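You operate a simulated robot arm through the tools that you are given. There is no shell and no other tool. Be economical: measure what you need, move in short steps, check, and stop when the job is done.

The job below is to be done with a simulated robot arm. You get a single attempt, and the scene is never put back.

## Task
Open all three tally bays: pink stack in 1, white in 2, yellow in 3.
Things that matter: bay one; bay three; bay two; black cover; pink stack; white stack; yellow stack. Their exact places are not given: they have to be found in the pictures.

It is judged by the outcome, as a careful person would: the job done as asked, and still so three seconds after it is handed in. It fails if anything else is knocked over, pushed out of place, dropped, spilled or broken.

## Robot
A 7-joint arm with a two-finger gripper, hanging from a carriage that runs on a rail from [-2.874, 0.094] to [0.004, 0] (x, y) and turns from -5.952 to 6.056 rad about z. Base frame: it is fixed where the carriage stands at the start and does not move with it; the origin is on the floor, on the carriage's upright axis, x ahead of it, y to its left, z up. Lengths are in m, angles in rad, forces in N, time in s.
With the tool pointing down near the work surface it reaches from about 0.1 to 0.5 m from the robot's upright axis, wherever it stands. Its first joint turns from -2.897 to 2.897 rad. Places, roughly: bay one [0.4, 0, 0.8]; bay three [0.4, 0.2, 0.8]; bay two [0.4, 0.1, 0.8]; black cover [0.4, 0.2, 0.8]. Payload 1.37 kg.
The tool frame sits at the grasp point between the pads (the TCP): z along the fingers, y along the line on which they close. The tips reach 0.016 m beyond it. Largest opening 0.092 m; the body of the gripper starts 0.074 m behind the TCP.
Orientation is that of the tool frame in the base frame, as a unit quaternion [w, x, y, z]. With the fingers straight down and closing along the base's y, the tool's x points along the base's -x, its y along +y and its z along -z.

## Interface
- The arm moves only by the tool jog_arm. Its argument "deltas" is a list of rows, each a list of 7 numbers: the finger opening in m, from 0 to 0.092, then the shift along the tool's x, y, z in m, then the turn, a rotation vector about the tool's x, y, z in rad. In form: [[gripper, tx, ty, tz, wx, wy, wz], ...]. A call has 1 to 20 rows; each row shifts and turns the commanded pose from where the row before left it, along the tool's axes as they then stand. Rows are played at 5 a second. More than 0.05 m and 0.15 rad between two rows, or a gripper value outside its range, and nothing of the call is played. A pose out of reach is approached as far as the arm can. The call stops where the force on the tool passes 90 N (or 10 N more than at its start, if that is more) or the arm is blocked; 0.2 s more then pass. Each finger halts on what it meets, pressing with about 26 N; the grip force reading is that of the motor and also rises with nothing between the fingers. The clock runs only during rows and for 0.2 s after the last one: add rows that do not move to give the fingers time. The reply holds the time, the measured pose of the TCP, the force on the tool along the base axes, the opening and the grip force, in the units named above and with some noise, with the torque about the TCP (base axes, N m) and any sound that the robot's microphone picked up.
- Cameras (640 x 400 px; columns grow to the right, rows downward): "scene" is now at [0.2088, 0.0602, 1.6414]; the picture's right is [0.98, -0.20, 0.00], its down [-0.19, -0.91, -0.36] and it looks along [0.07, 0.36, -0.93] (base axes); focal length 270 px, centre (320, 200). "wrist" rides on the gripper at [0.071, 0.019, -0.111] in the tool frame; the picture's right is [-0.26, 0.97, 0.00], its down [-0.78, -0.21, -0.59] and it looks along [-0.57, -0.15, 0.81] (tool axes); focal length 280 px, centre (320, 200).
- snapshot(camera): a new picture of that camera. It takes no simulated time.
- lift_body(by): slides the trunk up (or, below 0, down) by that many m; the arm and the scene camera ride with it, the base frame stays. It gives what a move gives, with no picture.
- base_move(legs): drives the robot by 1 to 6 legs, each [ahead, left, turn to the left] in m, m and rad, along the robot's own axes; the way and the turn of a leg run together, so that a leg with both is an arc; at most 1.5 m and 3.142 rad a leg. The arm and the cameras ride along, it lands a little off, and it stops where it bumps. It keeps to its track: a leg is cut to what the track allows. It gives what a move gives.
- head_to(pan, tilt): turns the head with the scene camera to pan (to the left, within 2.705 rad either way) and tilt (down, from -0.506 to 1.204), counted from straight ahead of the robot. It gives what a move gives.
- point_at(camera, pixels): for up to 12 pixels [column, row] of the newest picture of that camera ("zoom" is the newest enlarged one), the place [x, y, z] in the base frame of the surface seen there, good to about 0.003 m, but the place of the scene camera against the robot may be out by one fixed shift of up to 0.018 m in any direction. It takes no simulated time.
- inspect(camera, box): a new picture of the part [left, top, right, bottom] of that camera's present view, enlarged. It takes no simulated time.
- close_job(): hands the job in; it is judged then, once.

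Keep the steps short. Do not move on a guess: measure, check each grasp and each placing, and mend mistakes. In all there are 80 turns and 48 pictures (those below and enlarged ones count). Leave the gripper open and the arm clear of the work at the hand-in unless told otherwise, and finish with a single line.

The tools are called after ">>>" as name(argument=value, ...) on one line, values as JSON. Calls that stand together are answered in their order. jog_arm: Moves the arm, as the interface text tells. Its arguments: {"type":"object","properties":{"deltas":{"type":"array","items":{"type":"array","items":{"type":"number"}}}},"required":["deltas"]} The other tools are called the same way: lift_body (by) slides the trunk up or down; base_move (legs) drives the base; head_to (pan, tilt) turns the head that bears the scene camera; snapshot (camera) takes a picture; point_at (camera, pixels) gives the place of the surface under pixels of a picture; inspect (camera, box) takes an enlarged picture of a part of a camera's view; close_job () hands the job in.

At the start:

```text
time_s: 0.0
tool_pos: [0.3502, 0.0193, 0.9837]
orientation: [0.0, 0.0, 1.0, 0.0]
force: [0.6, 0.8, -0.7]
torque: [-0.02, 0.0, 0.03]
opening: 0.0919
gripper_force: 0.1
trunk travel left (down, up): [-0.45, 0.21]
robot x, y, heading: [0.0013, 0.0007, 0.002]
head pan, tilt: [1.37, 1.201]
```

scene: 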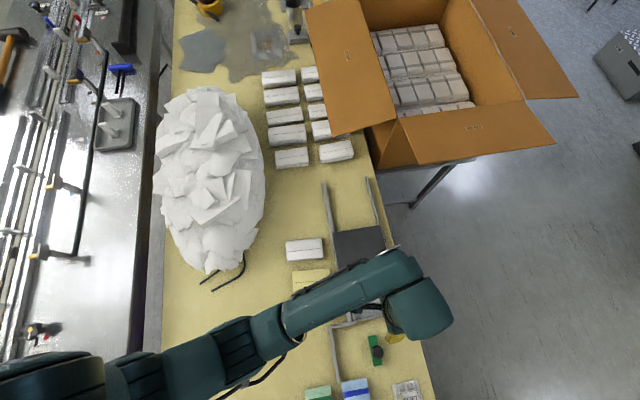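
wrist: 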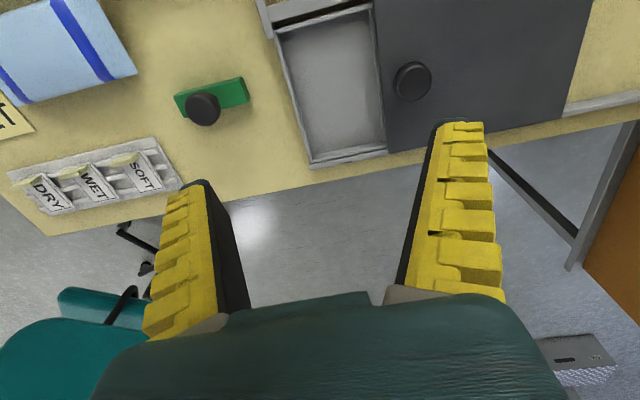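

I see a table with a dark cover near (360,245), some stacks around (305,250) and (310,280), and the arm in the way. I'll turn the head ahead to see the bays better.

>>> head_to(pan=0.3, tilt=1.1)

>>> snapshot(camera="scene")

```text
time_s: 1.3
tool_pos: [0.3517, 0.0206, 0.9838]
orientation: [0.0, 0.0, 1.0, 0.0]
force: [0.0, -0.6, -0.5]
torque: [-0.02, 0.0, 0.04]
opening: 0.092
gripper_force: 0.0
trunk travel left (down, up): [-0.45, 0.21]
robot x, y, heading: [-0.0012, -0.0015, -0.001]
head pan, tilt: [0.3, 1.1]
```

```text
45 pictures are left
```

scene: 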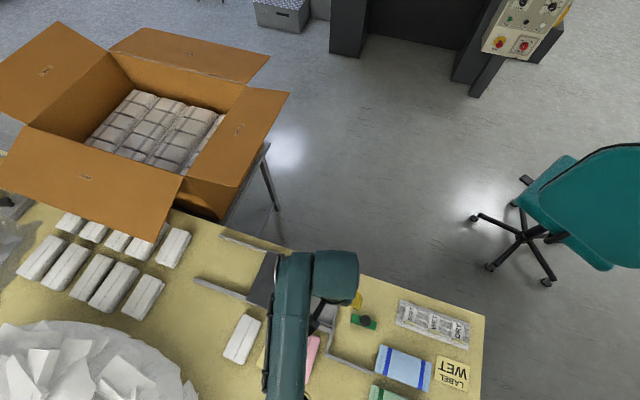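

The arm hides the bays. I'll pull the arm back and up so that the wrist camera sees them.

>>> jog_arm(deltas=[[0.092, 0.04, 0.02, -0.02, 0, 0, 0], [0.092, 0.04, 0.02, -0.02, 0, 0, 0], [0.092, 0.04, 0.02, -0.02, 0, 0, 0], [0.092, 0.04, 0.02, -0.02, 0, 0, 0]])

>>> snapshot(camera="wrist")

>>> snapshot(camera="scene")

```text
time_s: 2.3
tool_pos: [0.1914, 0.0995, 1.0631]
orientation: [0.0, 0.001, 1.0, 0.0]
force: [0.1, -0.4, -0.1]
torque: [0.0, 0.02, 0.0]
opening: 0.0919
gripper_force: 0.1
trunk travel left (down, up): [-0.45, 0.21]
robot x, y, heading: [0.0025, -0.0037, -0.0]
head pan, tilt: [0.3, 1.1]
```

```text
44 pictures are left
```

wrist: 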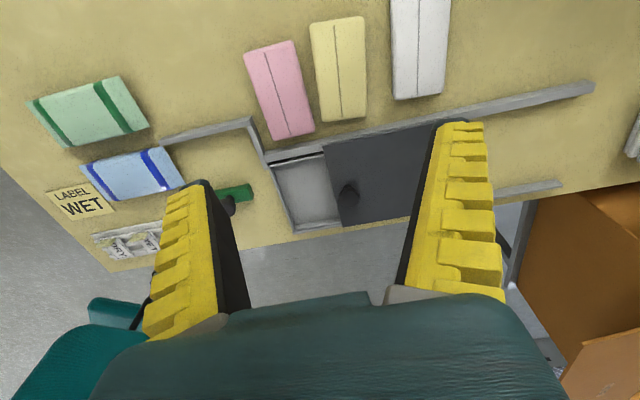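

```text
43 pictures are left
```

scene: 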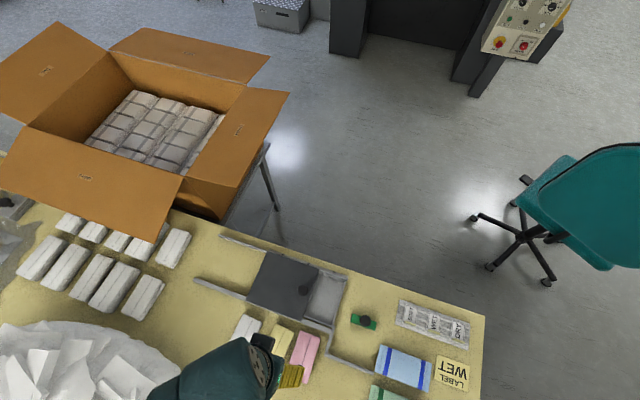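

Bay one is open, and the black cover with a knob lies over bays two and three, in rails that run to +y. I'll look closer.

>>> inspect(camera="scene", box=[180, 220, 400, 358])

>>> inspect(camera="wrist", box=[140, 10, 620, 270])

```text
2.90 times, centred on (290, 289) of scene
```

zoom: 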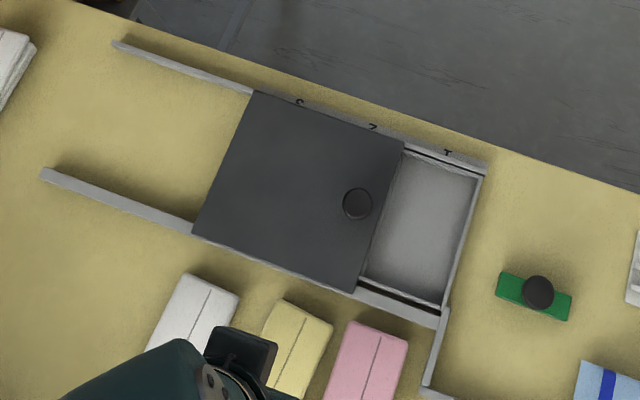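

```text
1.33 times, centred on (380, 140) of wrist
```

zoom: 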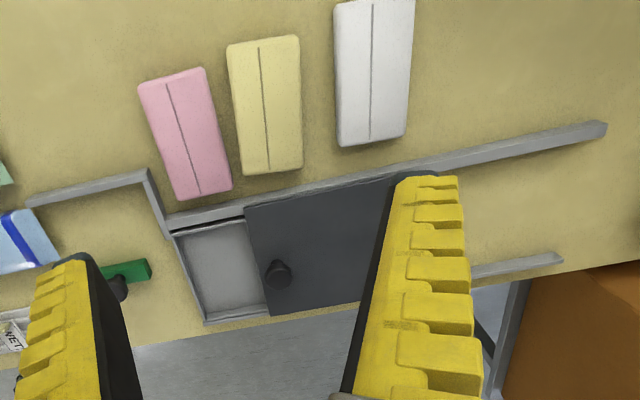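

Now I'll measure from the wrist zoom: stacks, knob, bay and rails.

>>> point_at(camera="zoom", pixels=[[185, 133], [172, 75], [206, 190], [265, 105], [372, 70], [372, 140], [280, 268], [224, 265], [330, 255], [245, 225], [600, 128], [208, 318]])

>>> point_at(camera="wrist", pixels=[[245, 53], [295, 41], [314, 132], [272, 140], [310, 26], [363, 18], [364, 116], [323, 122], [392, 12], [448, 14], [441, 93], [394, 99]])

>>> snapshot(camera="scene")

>>> point_at(camera="scene", pixels=[[303, 290], [260, 252], [310, 269], [247, 301], [303, 320], [347, 278], [331, 327], [197, 281], [222, 236], [327, 297], [280, 280], [364, 320]])

```text
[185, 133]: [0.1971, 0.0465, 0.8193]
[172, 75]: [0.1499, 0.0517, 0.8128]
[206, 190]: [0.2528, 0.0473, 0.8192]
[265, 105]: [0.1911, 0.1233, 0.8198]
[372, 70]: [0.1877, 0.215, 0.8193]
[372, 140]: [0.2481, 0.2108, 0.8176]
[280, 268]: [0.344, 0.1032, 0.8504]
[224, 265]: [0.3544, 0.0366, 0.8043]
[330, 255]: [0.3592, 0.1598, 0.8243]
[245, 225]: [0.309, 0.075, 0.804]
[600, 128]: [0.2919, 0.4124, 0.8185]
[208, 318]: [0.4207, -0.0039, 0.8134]
```

```text
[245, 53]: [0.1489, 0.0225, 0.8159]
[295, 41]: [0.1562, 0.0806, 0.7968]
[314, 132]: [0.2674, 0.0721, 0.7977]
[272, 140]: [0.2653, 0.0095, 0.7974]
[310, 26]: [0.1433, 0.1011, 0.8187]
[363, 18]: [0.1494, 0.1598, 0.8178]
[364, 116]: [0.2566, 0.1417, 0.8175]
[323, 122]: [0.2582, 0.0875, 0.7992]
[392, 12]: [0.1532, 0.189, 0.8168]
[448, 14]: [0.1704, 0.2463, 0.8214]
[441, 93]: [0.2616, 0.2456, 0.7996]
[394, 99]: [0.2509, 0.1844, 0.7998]
```

```text
40 pictures are left
```

scene: 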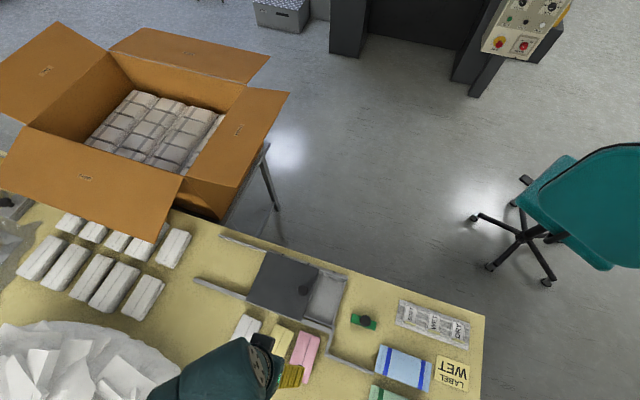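

```text
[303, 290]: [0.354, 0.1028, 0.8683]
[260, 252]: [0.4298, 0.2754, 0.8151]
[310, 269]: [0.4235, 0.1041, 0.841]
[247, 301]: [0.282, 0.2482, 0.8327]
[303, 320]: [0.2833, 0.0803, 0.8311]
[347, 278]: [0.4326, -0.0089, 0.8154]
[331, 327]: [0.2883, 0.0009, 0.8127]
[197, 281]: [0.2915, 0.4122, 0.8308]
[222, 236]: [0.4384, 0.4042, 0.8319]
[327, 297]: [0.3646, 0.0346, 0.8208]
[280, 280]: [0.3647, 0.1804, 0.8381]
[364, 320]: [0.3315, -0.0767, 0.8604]
```

The scene camera reads about 0.014 m high against the wrist camera. Next I'll zoom on the knob with the wrist camera to get its centre and diameter.

>>> inspect(camera="wrist", box=[250, 130, 442, 250])

>>> point_at(camera="zoom", pixels=[[326, 190], [305, 190], [345, 190], [322, 178], [330, 208], [330, 225], [255, 65], [300, 315], [70, 130], [140, 330], [480, 180], [450, 20]])

```text
3.33 times, centred on (346, 190) of wrist
```

zoom: 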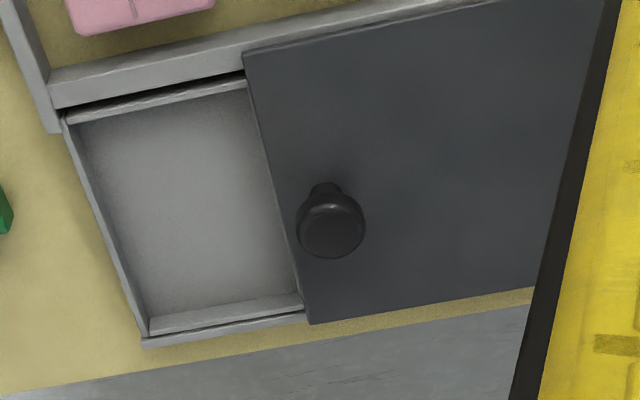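

```text
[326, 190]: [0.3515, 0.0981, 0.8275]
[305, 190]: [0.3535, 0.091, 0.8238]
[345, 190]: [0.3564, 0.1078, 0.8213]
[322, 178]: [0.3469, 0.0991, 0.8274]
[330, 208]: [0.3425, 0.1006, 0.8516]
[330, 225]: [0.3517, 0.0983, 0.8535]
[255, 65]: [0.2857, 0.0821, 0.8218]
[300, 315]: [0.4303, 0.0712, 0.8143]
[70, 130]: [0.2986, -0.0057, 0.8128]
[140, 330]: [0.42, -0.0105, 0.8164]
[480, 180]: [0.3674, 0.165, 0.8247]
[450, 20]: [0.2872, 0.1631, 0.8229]
```

The knob is a mushroom shape with its centre near (0.354, 0.099), its top at 0.853 and a diameter of about 0.025. I'll move above it and go down partway.

>>> jog_arm(deltas=[[0.07, -0.041, 0, 0, 0, 0, 0], [0.07, -0.041, 0, 0.02, 0, 0, 0], [0.07, -0.041, 0, 0.03, 0, 0, 0], [0.07, -0.04, 0, 0.04, 0, 0, 0], [0.07, 0, 0, 0.04, 0, 0, 0], [0.07, 0, 0, 0.03, 0, 0, 0], [0.07, 0, 0, 0, 0, 0, 0]])

>>> snapshot(camera="wrist")

```text
refused: row 3 steps farther than a row can; nothing moved
```

```text
38 pictures are left
```

wrist: 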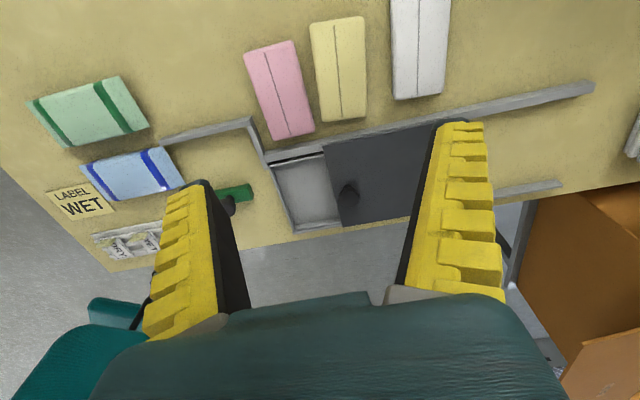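

The step was too long, so I'll use smaller ones.

>>> jog_arm(deltas=[[0.07, -0.041, 0, 0.02, 0, 0, 0], [0.07, -0.041, 0, 0.02, 0, 0, 0], [0.07, -0.041, 0, 0.02, 0, 0, 0], [0.07, -0.04, 0, 0.02, 0, 0, 0], [0.07, 0, 0, 0.04, 0, 0, 0], [0.07, 0, 0, 0.04, 0, 0, 0], [0.07, 0, 0, 0, 0, 0, 0]])

>>> snapshot(camera="wrist")

```text
time_s: 3.9
tool_pos: [0.3541, 0.098, 0.9011]
orientation: [0.0, 0.0, 1.0, -0.001]
force: [0.6, 0.0, -0.4]
torque: [-0.04, 0.02, 0.0]
opening: 0.072
gripper_force: 1.3
trunk travel left (down, up): [-0.45, 0.21]
robot x, y, heading: [0.0004, 0.0007, 0.001]
head pan, tilt: [0.3, 1.1]
```

```text
37 pictures are left
```

wrist: 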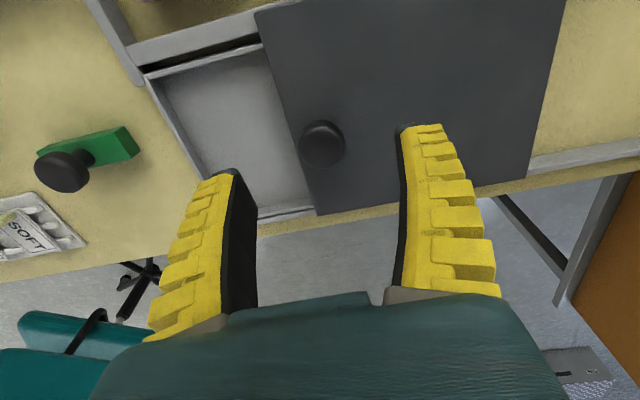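

The knob at (322,145) is where a point 0.05 m under the TCP would appear, so the tool is lined up. I'll go down to z about 0.846 and close.

>>> jog_arm(deltas=[[0.07, 0, 0, 0.03, 0, 0, 0], [0.07, 0, 0, 0.025, 0, 0, 0], [0.07, 0, 0, 0, 0, 0, 0], [0.02, 0, 0, 0, 0, 0, 0], [0.015, 0, 0, 0, 0, 0, 0], [0.015, 0, 0, 0, 0, 0, 0]])

>>> snapshot(camera="wrist")

```text
time_s: 5.3
tool_pos: [0.3543, 0.1002, 0.8484]
orientation: [0.001, 0.0, 1.0, 0.0]
force: [0.0, 0.1, 0.6]
torque: [-0.02, -0.42, -0.03]
opening: 0.0229
gripper_force: 28.0
trunk travel left (down, up): [-0.45, 0.21]
robot x, y, heading: [-0.0028, -0.0005, 0.004]
head pan, tilt: [0.3, 1.1]
```

```text
36 pictures are left
```

wrist: 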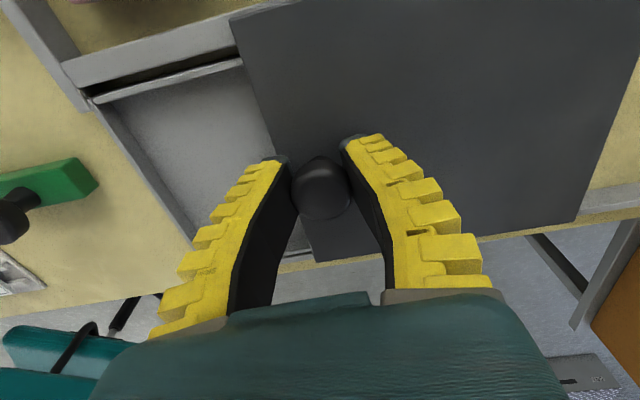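

The knob is gripped (opening 0.023). I'll slide it a short way to +y and watch the force.

>>> jog_arm(deltas=[[0.015, 0, 0.01, 0, 0, 0, 0], [0.015, 0, 0.01, 0, 0, 0, 0], [0.015, 0, 0.01, 0, 0, 0, 0]])

>>> snapshot(camera="scene")

```text
time_s: 6.1
tool_pos: [0.3563, 0.1302, 0.849]
orientation: [0.001, 0.0, 1.0, -0.001]
force: [2.7, 0.0, 4.4]
torque: [-0.05, -0.33, -0.02]
opening: 0.0217
gripper_force: 27.0
trunk travel left (down, up): [-0.45, 0.21]
robot x, y, heading: [0.0005, -0.0027, 0.0]
head pan, tilt: [0.3, 1.1]
```

```text
35 pictures are left
```

scene: 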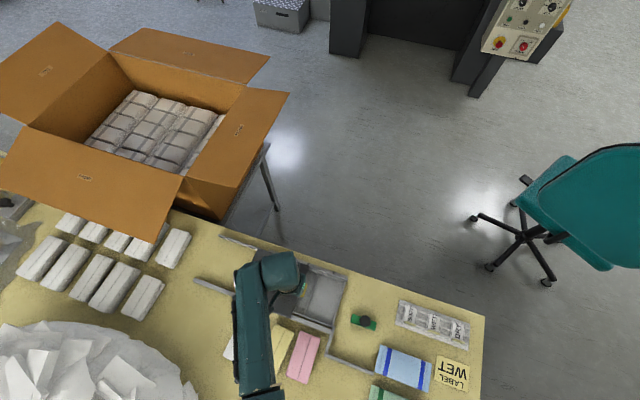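

It slides freely. I'll go on in small steps to about y = 0.27.

>>> jog_arm(deltas=[[0.015, 0, 0.02, 0, 0, 0, 0], [0.015, 0, 0.02, 0, 0, 0, 0], [0.015, 0, 0.02, 0, 0, 0, 0], [0.015, 0, 0.02, 0, 0, 0, 0], [0.015, 0, 0.02, 0, 0, 0, 0], [0.015, 0, 0.02, 0, 0, 0, 0], [0.015, 0, 0.02, 0, 0, 0, 0]])

>>> inspect(camera="scene", box=[140, 210, 380, 360])

>>> snapshot(camera="wrist")

```text
time_s: 7.7
tool_pos: [0.3602, 0.2665, 0.8487]
orientation: [0.003, 0.001, 1.0, -0.004]
force: [20.7, -11.3, -1.4]
torque: [-0.03, -0.56, -0.17]
opening: 0.0201
gripper_force: 28.0
trunk travel left (down, up): [-0.45, 0.21]
robot x, y, heading: [0.0003, -0.0013, -0.004]
head pan, tilt: [0.3, 1.1]
```

```text
2.67 times, centred on (260, 285) of scene
```

zoom: 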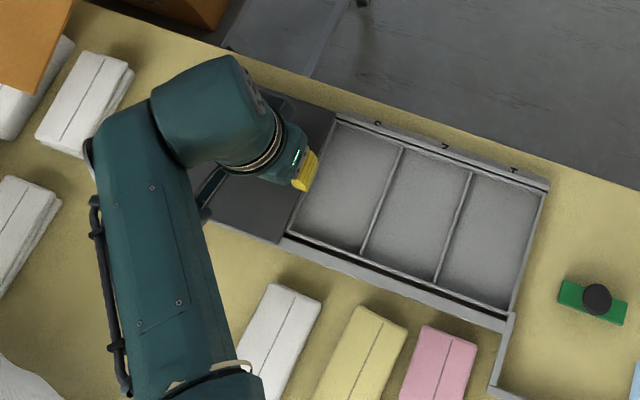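

```text
33 pictures are left
```

wrist: 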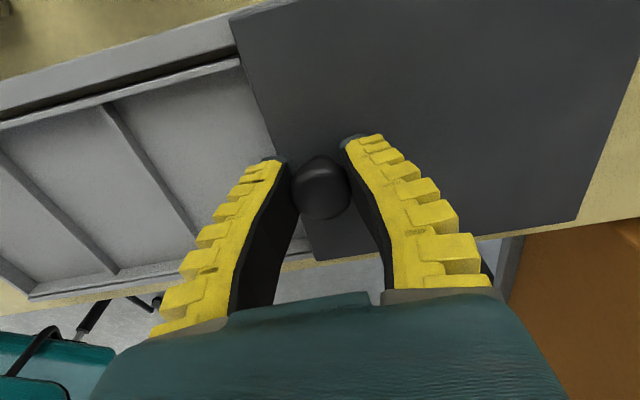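

The three bays look open. The rails push the tool to +x, so I'll relieve that by 0.006 m and nudge on by 0.01 m to find the stop.

>>> jog_arm(deltas=[[0.015, -0.006, 0.004, 0, 0, 0, 0], [0.015, 0, 0.006, 0, 0, 0, 0], [0.015, 0, 0, 0, 0, 0, 0]])

>>> snapshot(camera="wrist")

```text
time_s: 8.5
tool_pos: [0.3618, 0.2679, 0.8442]
orientation: [-0.001, 0.0, 1.0, -0.01]
force: [5.6, -36.9, 7.6]
torque: [-0.33, 0.07, -0.15]
opening: 0.0215
gripper_force: 28.0
trunk travel left (down, up): [-0.45, 0.21]
robot x, y, heading: [-0.0007, -0.0023, -0.003]
head pan, tilt: [0.3, 1.1]
```

```text
32 pictures are left
```

wrist: 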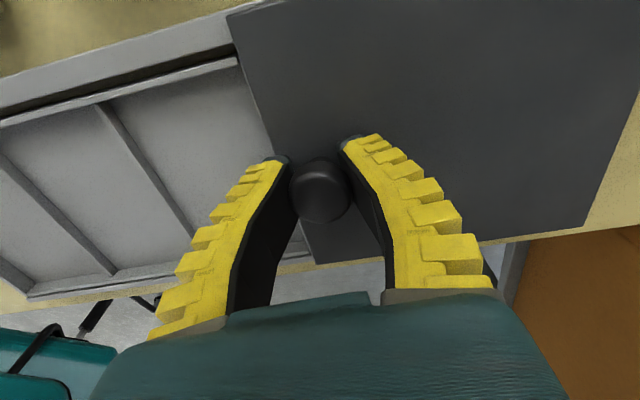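

The cover is against its end stop (37 N). I'll relax, release, lift and go back to a view over the stacks.

>>> jog_arm(deltas=[[0.02, 0, -0.01, 0, 0, 0, 0], [0.06, 0, 0, 0, 0, 0, 0], [0.07, 0, 0, 0, 0, 0, 0], [0.07, 0, 0, 0, 0, 0, 0], [0.07, 0, 0, -0.04, 0, 0, 0], [0.07, 0, 0, -0.04, 0, 0, 0], [0.08, 0.04, -0.02, -0.02, 0, 0, 0], [0.08, 0.04, -0.02, -0.02, 0, 0, 0], [0.08, 0.04, -0.03, -0.0, 0, 0, 0], [0.08, 0.04, -0.03, 0, 0, 0, 0], [0.08, 0.04, -0.03, 0, 0, 0, 0], [0.08, 0.035, 0, 0, 0, 0, 0], [0.08, 0, 0, 0, 0, 0, 0]])

>>> snapshot(camera="wrist")

>>> snapshot(camera="scene")

```text
time_s: 11.3
tool_pos: [0.1248, 0.1414, 0.9681]
orientation: [-0.001, 0.0, 1.0, 0.001]
force: [-0.7, 0.0, -0.5]
torque: [-0.01, 0.02, -0.01]
opening: 0.0811
gripper_force: 1.2
trunk travel left (down, up): [-0.45, 0.21]
robot x, y, heading: [0.0015, -0.0005, 0.003]
head pan, tilt: [0.3, 1.1]
```

```text
31 pictures are left
```

wrist: 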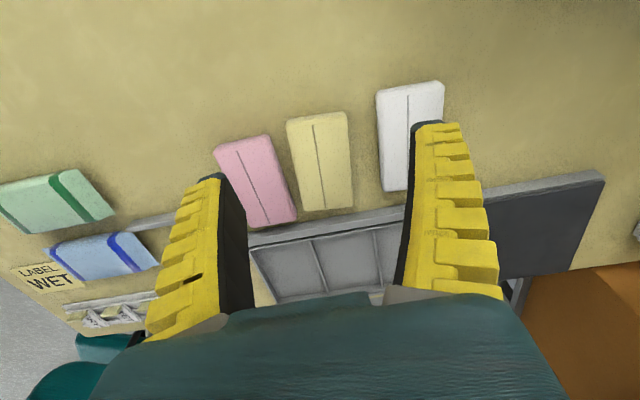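

```text
30 pictures are left
```

scene: 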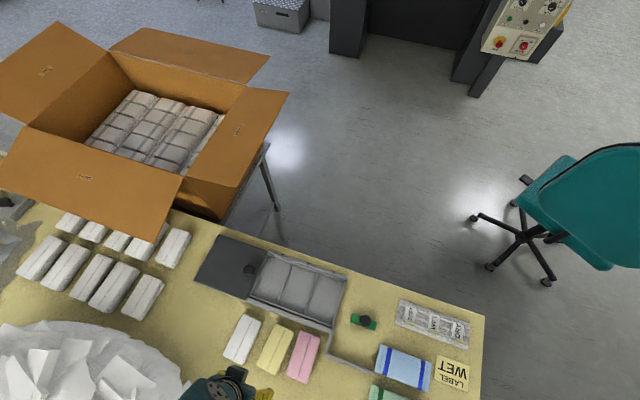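

The cover stays open. I'll zoom in the scene view to measure stacks and bays, and compare with the wrist for the offset.

>>> inspect(camera="scene", box=[200, 240, 360, 390])

>>> inspect(camera="wrist", box=[200, 70, 456, 310])

```text
2.67 times, centred on (280, 315) of scene
```

zoom: 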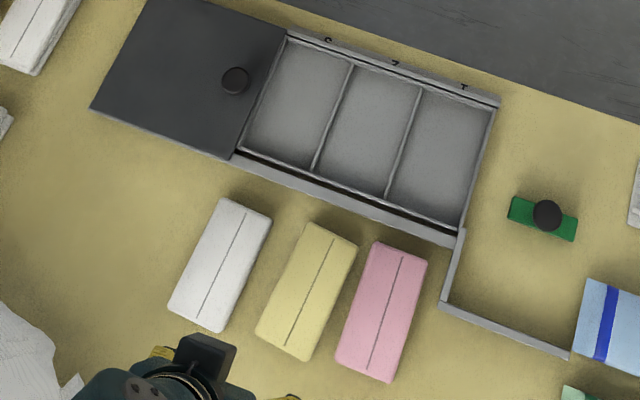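

```text
1.67 times, centred on (328, 190) of wrist
```

zoom: 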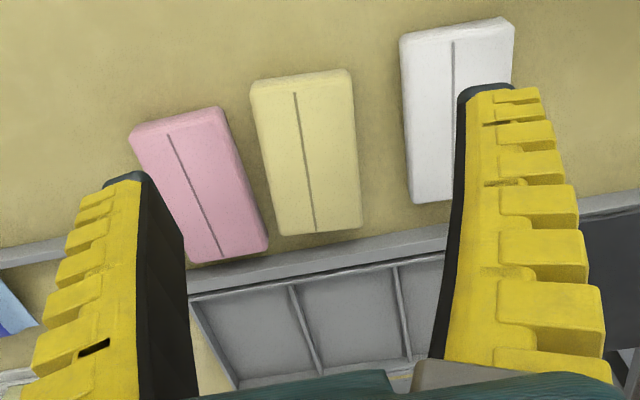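

>>> point_at(camera="zoom", pixels=[[168, 134], [216, 260], [192, 195], [295, 94], [314, 230], [305, 160], [452, 42], [448, 110], [260, 340], [350, 310], [425, 300], [212, 185]])

>>> point_at(camera="scene", pixels=[[325, 297.4], [298.4, 288.75], [271.75, 279.75], [310.5, 292.5], [284.9, 284], [343.75, 281.5], [332.1, 321], [251.5, 295], [310.4, 334.5], [297.3, 379.5], [284.9, 328], [266.1, 370]])

>>> point_at(camera="scene", pixels=[[252, 320], [236.5, 357], [304, 357], [275.5, 349], [244, 339], [290.9, 311.2], [319, 320.4], [267, 300.5], [305.6, 272.9], [335, 284], [248, 269]])

```text
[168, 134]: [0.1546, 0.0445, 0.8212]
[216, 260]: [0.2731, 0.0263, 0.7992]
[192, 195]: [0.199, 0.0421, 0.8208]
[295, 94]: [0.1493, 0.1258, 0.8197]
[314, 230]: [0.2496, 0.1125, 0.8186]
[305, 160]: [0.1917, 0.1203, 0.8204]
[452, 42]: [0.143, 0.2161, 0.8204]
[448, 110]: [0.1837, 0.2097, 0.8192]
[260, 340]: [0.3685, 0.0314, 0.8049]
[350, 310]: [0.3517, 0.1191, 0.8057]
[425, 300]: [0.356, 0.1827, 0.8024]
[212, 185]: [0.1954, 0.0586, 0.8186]
```

```text
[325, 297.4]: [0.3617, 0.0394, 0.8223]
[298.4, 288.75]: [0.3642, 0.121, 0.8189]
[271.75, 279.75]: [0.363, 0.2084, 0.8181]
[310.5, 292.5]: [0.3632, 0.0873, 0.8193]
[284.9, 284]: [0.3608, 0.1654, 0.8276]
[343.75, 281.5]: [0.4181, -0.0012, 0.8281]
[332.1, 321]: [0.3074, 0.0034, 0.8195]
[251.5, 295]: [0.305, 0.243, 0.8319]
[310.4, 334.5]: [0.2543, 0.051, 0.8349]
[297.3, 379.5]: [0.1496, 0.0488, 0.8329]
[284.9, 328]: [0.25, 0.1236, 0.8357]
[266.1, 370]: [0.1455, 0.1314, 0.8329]
```

```text
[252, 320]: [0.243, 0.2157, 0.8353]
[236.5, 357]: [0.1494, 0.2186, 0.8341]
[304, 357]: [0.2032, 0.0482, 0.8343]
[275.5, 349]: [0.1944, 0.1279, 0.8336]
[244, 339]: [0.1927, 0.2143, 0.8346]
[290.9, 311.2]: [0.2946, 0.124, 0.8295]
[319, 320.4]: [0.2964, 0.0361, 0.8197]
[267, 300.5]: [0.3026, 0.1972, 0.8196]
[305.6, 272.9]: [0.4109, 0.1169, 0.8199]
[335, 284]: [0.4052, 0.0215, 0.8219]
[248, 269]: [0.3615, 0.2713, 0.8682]
```

Scene offset is roughly (0, +0.005, +0.0145). I need better yaws, so I'll sample more points on seams, dividers and rails.

>>> point_at(camera="zoom", pixels=[[171, 140], [181, 167], [201, 218], [210, 243], [297, 110], [302, 145], [308, 185], [312, 220], [452, 50], [453, 80], [454, 115], [454, 150]])

>>> point_at(camera="scene", pixels=[[308.8, 340], [305.5, 351.5], [302, 363.5], [299, 374], [283, 332], [278, 343.5], [273, 355], [268, 366], [250.5, 323.5], [247, 332], [242, 344], [238, 353.5]])

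>>> point_at(camera="scene", pixels=[[332, 331], [310, 323], [290, 316], [270, 309], [250, 301.5], [345, 276], [325, 269], [305, 262.5], [285, 256], [270, 251], [200, 284], [230, 295]])

```text
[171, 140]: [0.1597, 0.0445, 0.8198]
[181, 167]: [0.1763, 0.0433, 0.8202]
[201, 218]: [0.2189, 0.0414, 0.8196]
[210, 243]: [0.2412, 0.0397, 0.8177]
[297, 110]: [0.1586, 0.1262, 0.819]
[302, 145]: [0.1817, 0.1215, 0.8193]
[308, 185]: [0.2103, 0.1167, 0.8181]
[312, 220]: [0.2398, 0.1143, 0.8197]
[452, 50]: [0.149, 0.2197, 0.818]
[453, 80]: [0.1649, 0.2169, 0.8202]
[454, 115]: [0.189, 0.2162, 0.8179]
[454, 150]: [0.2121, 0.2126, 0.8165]
```

```text
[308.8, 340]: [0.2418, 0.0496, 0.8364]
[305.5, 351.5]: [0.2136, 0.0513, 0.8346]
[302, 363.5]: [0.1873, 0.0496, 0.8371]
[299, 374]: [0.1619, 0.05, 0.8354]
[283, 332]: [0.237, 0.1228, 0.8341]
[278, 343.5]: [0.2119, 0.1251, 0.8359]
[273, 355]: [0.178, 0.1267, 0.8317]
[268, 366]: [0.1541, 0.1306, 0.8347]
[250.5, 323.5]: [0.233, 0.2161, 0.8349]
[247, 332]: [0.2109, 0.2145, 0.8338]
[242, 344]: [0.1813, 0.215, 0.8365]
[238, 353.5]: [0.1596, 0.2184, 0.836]
```

```text
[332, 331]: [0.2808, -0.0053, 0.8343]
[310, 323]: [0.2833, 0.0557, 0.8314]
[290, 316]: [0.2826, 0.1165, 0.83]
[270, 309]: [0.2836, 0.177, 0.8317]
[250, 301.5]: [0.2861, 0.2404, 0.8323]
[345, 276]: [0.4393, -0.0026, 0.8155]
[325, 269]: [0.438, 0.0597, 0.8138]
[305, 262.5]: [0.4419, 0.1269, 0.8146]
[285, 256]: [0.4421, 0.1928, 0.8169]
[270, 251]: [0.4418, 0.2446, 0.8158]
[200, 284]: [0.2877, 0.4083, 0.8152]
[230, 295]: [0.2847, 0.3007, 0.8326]
```

The wrist and scene slopes differ by about 0.06 rad, so I'll check each one close up. White is the freest stack, so I'll hover over it near (0.197, 0.214) with a small yaw.

>>> jog_arm(deltas=[[0.08, -0.024, 0.024, 0.029, 0, 0, 0], [0.08, -0.024, 0.024, 0.029, 0, 0, 0], [0.08, -0.024, 0.024, 0.029, 0, 0, 0], [0.08, 0, 0, 0, 0, 0, 0.08], [0.08, 0, 0, 0, 0, 0, 0]])

>>> snapshot(camera="wrist")

>>> inspect(camera="scene", box=[200, 240, 360, 390])

```text
time_s: 12.5
tool_pos: [0.1992, 0.2128, 0.8825]
orientation: [0.0, 0.04, 0.999, 0.0]
force: [0.1, 0.5, 0.3]
torque: [0.0, 0.02, 0.02]
opening: 0.0816
gripper_force: 0.5
trunk travel left (down, up): [-0.45, 0.21]
robot x, y, heading: [-0.0028, 0.0002, -0.003]
head pan, tilt: [0.3, 1.1]
```

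```text
27 pictures are left
```

wrist: 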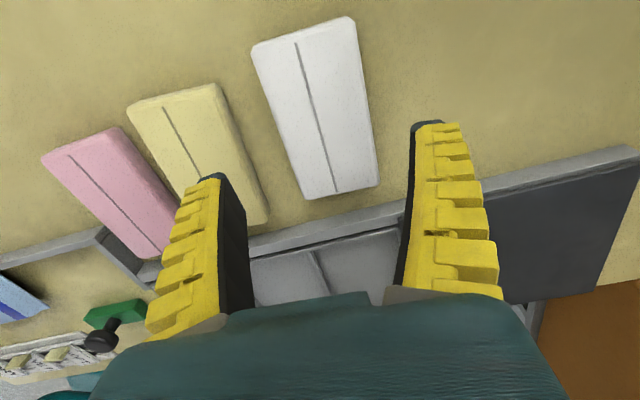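

```text
2.67 times, centred on (280, 315) of scene
```

zoom: 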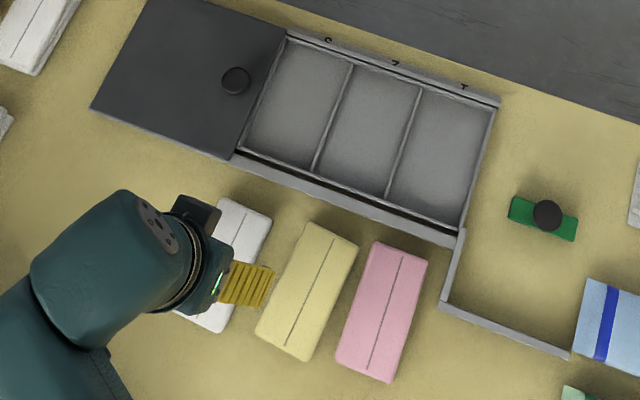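

In tool coordinates the seam runs within 0.02 rad of the fingers and is centred within 1 mm. I'll go down to z about 0.824, so the tips stop at 0.808 and later clear the dividers, and grip.

>>> jog_arm(deltas=[[0.08, 0.004, 0, 0.03, 0, 0, 0], [0.08, 0, 0, 0.029, 0, 0, 0], [0.08, 0, 0, 0, 0, 0, 0], [0.06, 0, 0, 0, 0, 0, 0], [0.045, 0, 0, 0, 0, 0, 0], [0.045, 0, 0, 0, 0, 0, 0], [0.045, 0, 0, 0, 0, 0, 0]])

>>> snapshot(camera="wrist")

```text
time_s: 14.1
tool_pos: [0.196, 0.2153, 0.8238]
orientation: [0.001, 0.04, 0.999, 0.002]
force: [1.8, 6.2, 12.5]
torque: [0.19, -0.07, -0.05]
opening: 0.0553
gripper_force: 26.0
trunk travel left (down, up): [-0.45, 0.21]
robot x, y, heading: [0.0025, -0.0008, -0.002]
head pan, tilt: [0.3, 1.1]
```

```text
25 pictures are left
```

wrist: 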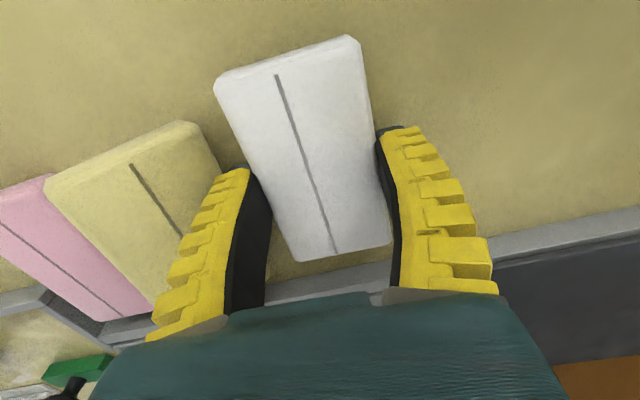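

White is held (0.055). I'll lift it 0.08 and carry it over bay two, high.

>>> jog_arm(deltas=[[0.045, 0, 0, -0.02, 0, 0, 0], [0.045, 0, 0, -0.03, 0, 0, 0], [0.045, 0, 0, -0.03, 0, 0, 0], [0.045, -0.04, -0.02, 0, 0, 0, 0], [0.045, -0.04, -0.02, 0, 0, 0, 0], [0.045, -0.04, -0.02, 0, 0, 0, 0], [0.045, -0.04, -0.02, 0, 0, 0, 0], [0.045, -0.011, -0.003, 0, 0, 0, 0], [0.045, 0, 0, 0, 0, 0, 0]])

>>> snapshot(camera="wrist")

>>> inspect(camera="scene", box=[200, 240, 360, 390])

```text
time_s: 16.1
tool_pos: [0.3562, 0.117, 0.9022]
orientation: [0.0, 0.04, 0.999, 0.001]
force: [0.4, 0.2, -0.5]
torque: [-0.02, 0.01, -0.01]
opening: 0.0541
gripper_force: 25.6
trunk travel left (down, up): [-0.45, 0.21]
robot x, y, heading: [-0.0009, -0.0001, 0.003]
head pan, tilt: [0.3, 1.1]
```

```text
24 pictures are left
```

wrist: 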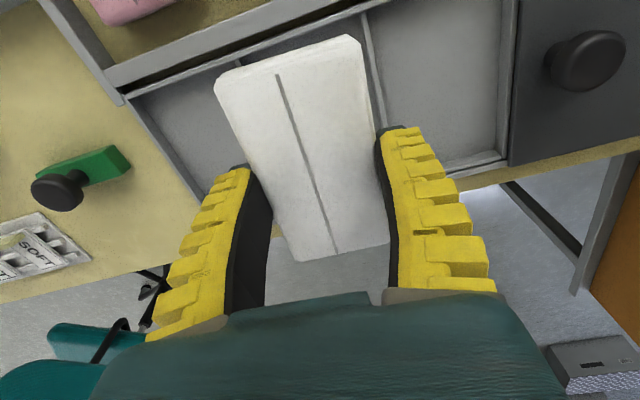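

```text
2.67 times, centred on (280, 315) of scene
```

zoom: 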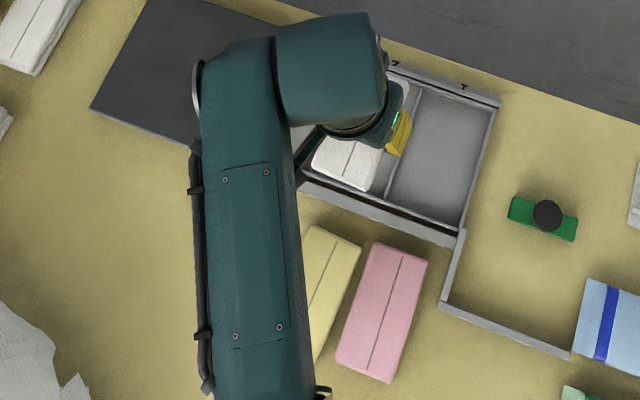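

White hovers over bay two. I'll measure the dividers and end walls from this wrist view.

>>> inspect(camera="wrist", box=[110, 0, 526, 260])

```text
1.54 times, centred on (318, 130) of wrist
```

zoom: 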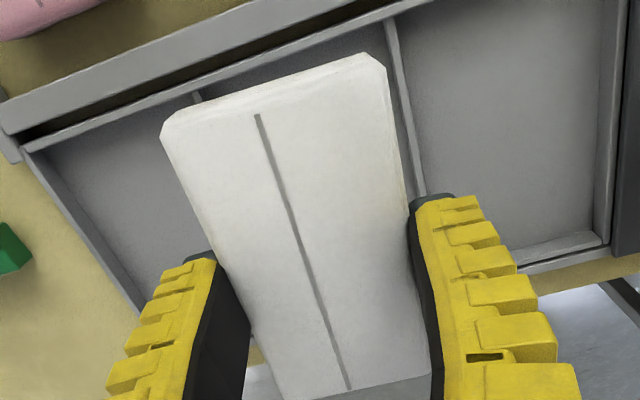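

>>> point_at(camera="zoom", pixels=[[394, 45], [404, 100], [414, 160], [420, 190], [196, 98], [100, 122], [300, 55], [540, 248], [590, 240], [70, 205], [110, 268], [603, 200]])

>>> point_at(camera="zoom", pixels=[[260, 120], [348, 385], [606, 120], [601, 230], [130, 150], [480, 100], [580, 215], [500, 40], [60, 165], [530, 225], [430, 5], [125, 240]])

```text
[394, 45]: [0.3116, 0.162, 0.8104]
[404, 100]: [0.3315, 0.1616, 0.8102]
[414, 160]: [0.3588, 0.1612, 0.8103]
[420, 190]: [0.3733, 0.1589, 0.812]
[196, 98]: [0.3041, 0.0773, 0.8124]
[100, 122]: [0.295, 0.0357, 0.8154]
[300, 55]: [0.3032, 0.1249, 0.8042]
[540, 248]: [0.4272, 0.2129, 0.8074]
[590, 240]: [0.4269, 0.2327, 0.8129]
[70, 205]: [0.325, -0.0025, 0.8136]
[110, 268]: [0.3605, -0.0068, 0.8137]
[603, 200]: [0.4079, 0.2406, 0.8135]
```

```text
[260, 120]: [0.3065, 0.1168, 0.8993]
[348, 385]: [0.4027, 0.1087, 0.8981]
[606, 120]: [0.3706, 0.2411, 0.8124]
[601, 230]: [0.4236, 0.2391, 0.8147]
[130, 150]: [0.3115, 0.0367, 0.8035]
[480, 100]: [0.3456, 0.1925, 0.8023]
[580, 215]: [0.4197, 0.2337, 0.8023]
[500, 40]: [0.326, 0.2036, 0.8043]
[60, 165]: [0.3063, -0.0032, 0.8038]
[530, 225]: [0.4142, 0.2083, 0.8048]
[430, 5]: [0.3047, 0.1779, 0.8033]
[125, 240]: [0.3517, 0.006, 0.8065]
```

Bay two: dividers at slope −0.045 with tops at z 0.812, the floor at 0.804 and its centre near (0.361, 0.118). The stack must turn +0.036 in base yaw, and move +0.006 in x and +0.005 in y. I'll correct that and go partway down.

>>> jog_arm(deltas=[[0.045, 0, 0, 0, 0, 0, -0.036], [0.045, -0.006, 0.005, 0, 0, 0, 0], [0.045, 0, 0, 0.025, 0, 0, 0], [0.045, 0, 0, 0.02, 0, 0, 0], [0.045, 0, 0, 0, 0, 0, 0]])

>>> inspect(camera="wrist", box=[110, 0, 526, 260])

```text
time_s: 17.3
tool_pos: [0.3666, 0.1188, 0.8573]
orientation: [0.0, 0.022, 1.0, -0.001]
force: [-0.7, -0.1, -0.1]
torque: [0.0, -0.01, 0.01]
opening: 0.0539
gripper_force: 26.5
trunk travel left (down, up): [-0.45, 0.21]
robot x, y, heading: [-0.0019, 0.0018, -0.001]
head pan, tilt: [0.3, 1.1]
```

```text
1.54 times, centred on (318, 130) of wrist
```

zoom: 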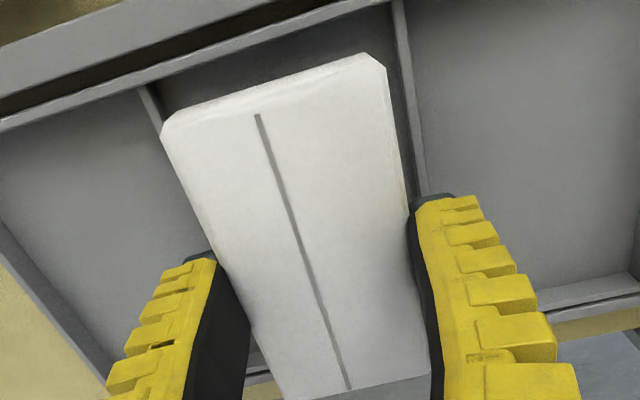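

The dividers lie at −0.043 and +0.039 in the tool frame and the stack at −0.002, so it is centred. I'll lower it almost to the floor.

>>> jog_arm(deltas=[[0.045, 0.001, 0, 0.015, 0, 0, 0], [0.045, 0, 0, 0.009, 0, 0, 0], [0.045, 0, 0, 0, 0, 0, 0]])

```text
time_s: 18.1
tool_pos: [0.364, 0.1202, 0.835]
orientation: [0.0, 0.022, 1.0, -0.001]
force: [-1.6, 0.2, 0.7]
torque: [0.01, 0.01, -0.03]
opening: 0.054
gripper_force: 25.6
trunk travel left (down, up): [-0.45, 0.21]
robot x, y, heading: [0.0015, 0.0019, 0.001]
head pan, tilt: [0.3, 1.1]
```

Not touching yet. I'll lower by millimetres until I feel contact.

>>> jog_arm(deltas=[[0.045, 0, 0, 0.002, 0, 0, 0], [0.045, 0, 0, 0.002, 0, 0, 0], [0.045, 0, 0, 0, 0, 0, 0]])

```text
time_s: 18.9
tool_pos: [0.3627, 0.1195, 0.8298]
orientation: [0.0, 0.022, 1.0, 0.0]
force: [-1.3, 0.2, 1.7]
torque: [0.03, 0.01, 0.07]
opening: 0.0542
gripper_force: 25.9
trunk travel left (down, up): [-0.45, 0.21]
robot x, y, heading: [-0.0, -0.0008, 0.002]
head pan, tilt: [0.3, 1.1]
```

>>> jog_arm(deltas=[[0.045, 0, 0, 0.001, 0, 0, 0], [0.045, 0, 0, 0, 0, 0, 0]])

```text
time_s: 19.5
tool_pos: [0.3626, 0.1203, 0.8289]
orientation: [0.001, 0.021, 1.0, -0.001]
force: [0.2, 0.0, 7.7]
torque: [0.21, 0.01, -0.01]
opening: 0.0551
gripper_force: 26.0
trunk travel left (down, up): [-0.45, 0.21]
robot x, y, heading: [0.0009, 0.0021, 0.001]
head pan, tilt: [0.3, 1.1]
```

Contact, 7.7 N at z 0.829. I'll open slightly to 0.062, lift, and check.

>>> jog_arm(deltas=[[0.06, 0, 0, -0.0005, 0, 0, 0], [0.063, 0, 0, 0, 0, 0, 0], [0.063, 0, 0, 0, 0, 0, 0], [0.063, 0, 0, -0.015, 0, 0, 0], [0.063, 0, 0, -0.03, 0, 0, 0], [0.07, 0, 0, -0.03, 0, 0, 0], [0.07, 0, 0, 0, 0, 0, 0]])

>>> snapshot(camera="wrist")

```text
time_s: 21.1
tool_pos: [0.3616, 0.1194, 0.9043]
orientation: [0.0, 0.021, 1.0, 0.0]
force: [-0.5, 0.5, 0.0]
torque: [0.0, -0.02, 0.0]
opening: 0.0719
gripper_force: 1.4
trunk travel left (down, up): [-0.45, 0.21]
robot x, y, heading: [0.0019, 0.0027, -0.005]
head pan, tilt: [0.3, 1.1]
```

```text
20 pictures are left
```

wrist: 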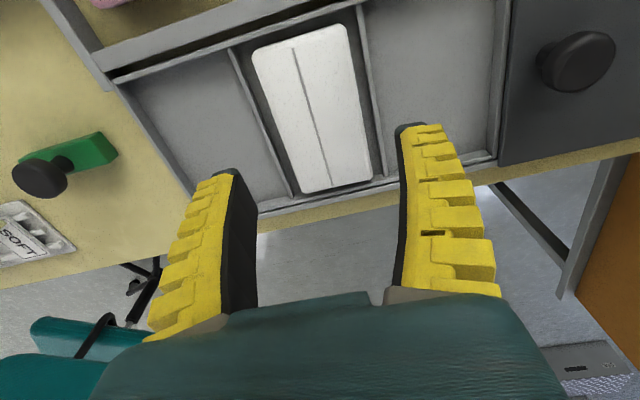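

White sits well in bay two. Yellow is next: its centre is near (0.198, 0.119) with slope −0.145. I'll hover above it.

>>> jog_arm(deltas=[[0.08, 0.041, -0.002, 0, 0, 0, 0], [0.08, 0.041, -0.002, 0, 0, 0, 0], [0.08, 0.041, -0.002, 0, 0, 0, 0], [0.08, 0.041, -0.002, 0, 0, 0, 0], [0.076, 0, 0, 0.02, 0, 0, 0.1], [0.076, 0, 0, 0, 0, 0, 0]])

>>> inspect(camera="wrist", box=[110, 0, 526, 260])

```text
time_s: 22.5
tool_pos: [0.1986, 0.119, 0.8829]
orientation: [0.001, 0.073, 0.997, 0.001]
force: [-0.3, -0.6, -0.3]
torque: [0.0, 0.03, 0.04]
opening: 0.0776
gripper_force: 1.1
trunk travel left (down, up): [-0.45, 0.21]
robot x, y, heading: [0.0006, 0.0001, -0.002]
head pan, tilt: [0.3, 1.1]
```

```text
1.54 times, centred on (318, 130) of wrist
```

zoom: 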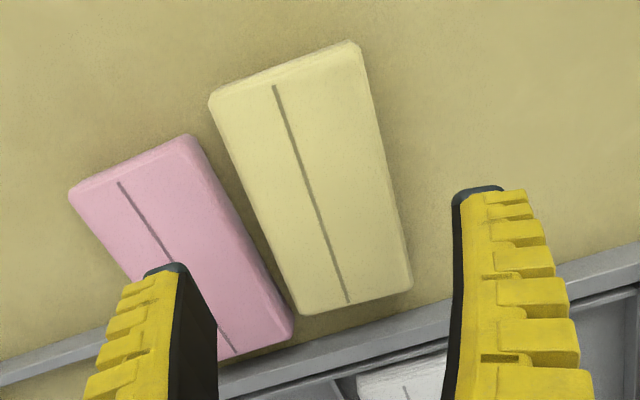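

The pink–yellow gap is only about 0.018 m, so I'll use a narrow opening of 0.064, align the yaw by −0.045 and go down partway to check.

>>> jog_arm(deltas=[[0.064, -0.002, 0.001, 0, 0, 0, -0.045], [0.064, 0, 0, 0.015, 0, 0, 0], [0.064, 0, 0, 0.018, 0, 0, 0], [0.064, 0, 0, 0, 0, 0, 0]])

>>> inspect(camera="wrist", box=[110, 0, 526, 260])

```text
time_s: 23.5
tool_pos: [0.2002, 0.1205, 0.8507]
orientation: [-0.001, 0.049, 0.999, 0.001]
force: [0.5, 0.1, 0.4]
torque: [0.04, -0.02, 0.0]
opening: 0.0666
gripper_force: 1.5
trunk travel left (down, up): [-0.45, 0.21]
robot x, y, heading: [-0.0005, -0.0007, 0.0]
head pan, tilt: [0.3, 1.1]
```

```text
1.54 times, centred on (318, 130) of wrist
```

zoom: 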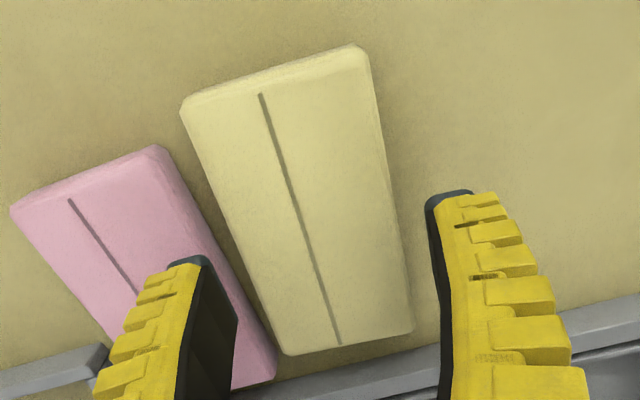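

Both sides have about 3 mm clearance and the yaw matches. I'll go down 0.027 and grip.

>>> jog_arm(deltas=[[0.064, 0, 0, 0.015, 0, 0, 0], [0.064, 0, 0, 0.012, 0, 0, 0], [0.064, 0, 0, 0, 0, 0, 0], [0.055, 0, 0, 0, 0, 0, 0], [0.045, 0, 0, 0, 0, 0, 0], [0.045, 0, 0, 0, 0, 0, 0], [0.045, 0, 0, 0, 0, 0, 0]])

>>> inspect(camera="wrist", box=[110, 0, 526, 260])

```text
time_s: 25.1
tool_pos: [0.2017, 0.1213, 0.8266]
orientation: [0.003, 0.049, 0.999, 0.001]
force: [-11.7, -5.7, 69.3]
torque: [-2.5, 0.04, -0.21]
opening: 0.0538
gripper_force: 26.3
trunk travel left (down, up): [-0.45, 0.21]
robot x, y, heading: [-0.0006, 0.0042, -0.001]
head pan, tilt: [0.3, 1.1]
```

```text
1.54 times, centred on (318, 130) of wrist
```

zoom: 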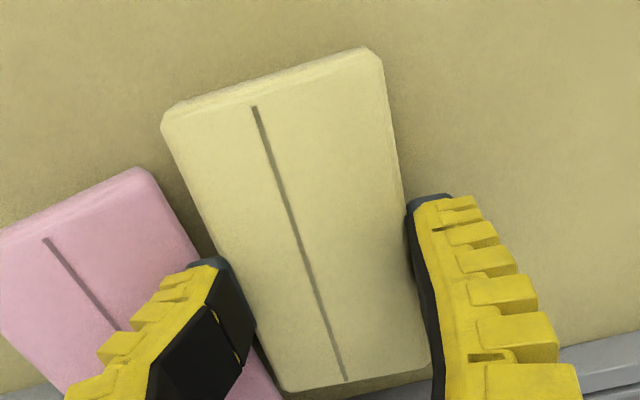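

Force is 69 N with torque from the left finger, which is bearing on pink's edge. Yellow is gripped, so I'll lift gently to relieve it and check.

>>> jog_arm(deltas=[[0.045, 0, 0, -0.003, 0, 0, 0], [0.045, 0, 0, -0.005, 0, 0, 0], [0.045, 0, 0, -0.012, 0, 0, 0], [0.045, 0, 0, -0.03, 0, 0, 0], [0.045, 0, 0, -0.03, 0, 0, 0], [0.045, 0, 0, 0, 0, 0, 0]])

>>> snapshot(camera="wrist")

>>> inspect(camera="scene", box=[200, 240, 360, 390])

```text
time_s: 26.5
tool_pos: [0.2007, 0.12, 0.905]
orientation: [0.001, 0.05, 0.999, 0.0]
force: [-0.5, 0.7, 0.5]
torque: [0.03, 0.02, 0.0]
opening: 0.0483
gripper_force: 2.4
trunk travel left (down, up): [-0.45, 0.21]
robot x, y, heading: [-0.0007, -0.0007, 0.0]
head pan, tilt: [0.3, 1.1]
```

```text
16 pictures are left
```

wrist: 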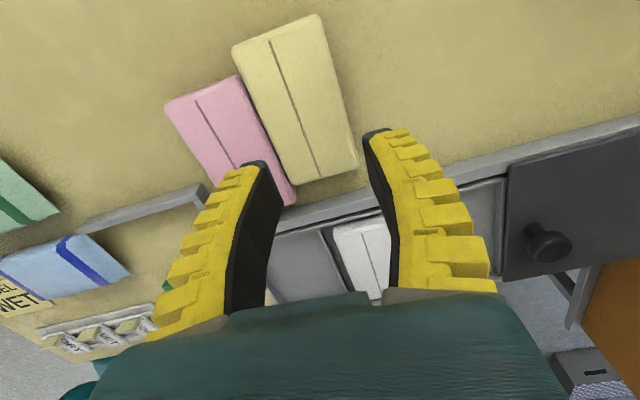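

```text
2.67 times, centred on (280, 315) of scene
```

zoom: 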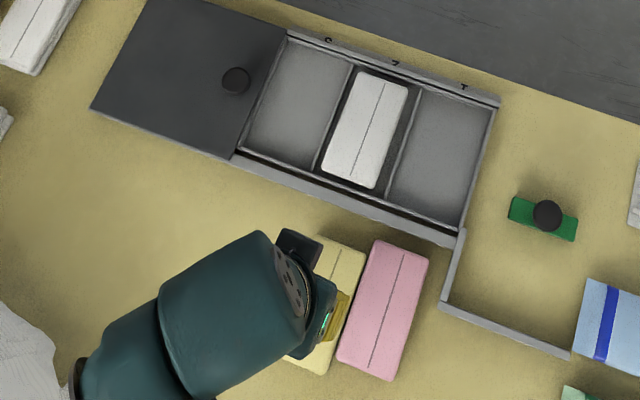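

Yellow slipped out and now lies close against pink, upright and undamaged. Its near end protrudes past pink's. I'll measure the corners.

>>> inspect(camera="wrist", box=[150, 0, 390, 220])

```text
1.82 times, centred on (270, 110) of wrist
```

zoom: 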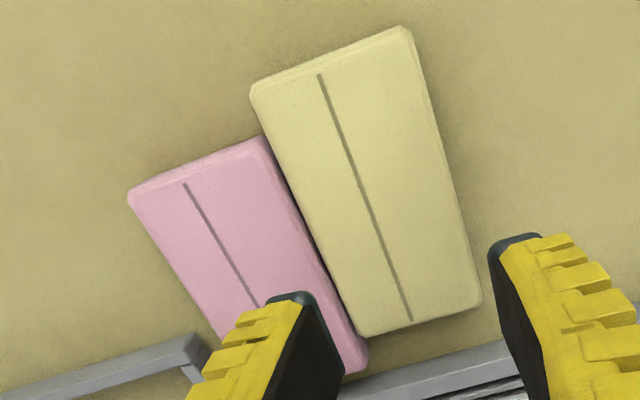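

Yellow's near end protrudes 14 mm past pink, and the gap is 5–12 mm. I'll grip just that end and drag yellow away from pink to +y. First I'll move above it.

>>> jog_arm(deltas=[[0.07, 0, 0, 0, 0, 0, -0.057], [0.07, 0.0325, -0.0035, 0, 0, 0, 0], [0.07, 0.032, -0.003, 0, 0, 0, 0], [0.07, 0, 0, 0.035, 0, 0, 0], [0.07, 0, 0, 0.02, 0, 0, 0], [0.07, 0, 0, 0, 0, 0, 0]])

>>> snapshot(camera="wrist")

```text
time_s: 27.9
tool_pos: [0.1343, 0.1165, 0.8492]
orientation: [0.0, 0.022, 1.0, 0.0]
force: [-0.1, 0.2, -0.5]
torque: [-0.01, 0.01, 0.01]
opening: 0.072
gripper_force: 1.7
trunk travel left (down, up): [-0.45, 0.21]
robot x, y, heading: [0.0001, -0.0018, -0.001]
head pan, tilt: [0.3, 1.1]
```

```text
13 pictures are left
```

wrist: 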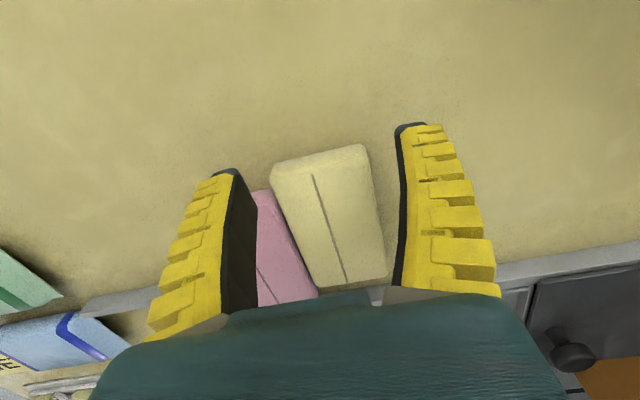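

Yellow's near edge is at tool x ≈ +0.002, and pink's corner is at about −0.014. I'll shift back 3 mm, go down, grip, and drag to +y.

>>> jog_arm(deltas=[[0.07, 0.003, 0, 0.01, 0, 0, 0], [0.07, 0, 0, 0.019, 0, 0, 0], [0.07, 0, 0, 0, 0, 0, 0], [0.055, 0, 0, 0, 0, 0, 0], [0.045, 0, 0, 0, 0, 0, 0], [0.045, 0, 0, 0, 0, 0, 0]])

```text
time_s: 29.3
tool_pos: [0.1317, 0.1161, 0.8205]
orientation: [0.0, 0.021, 1.0, 0.0]
force: [-0.1, -0.6, 3.1]
torque: [0.01, -0.01, -0.04]
opening: 0.055
gripper_force: 25.9
trunk travel left (down, up): [-0.45, 0.21]
robot x, y, heading: [0.0071, -0.0013, -0.002]
head pan, tilt: [0.3, 1.1]
```

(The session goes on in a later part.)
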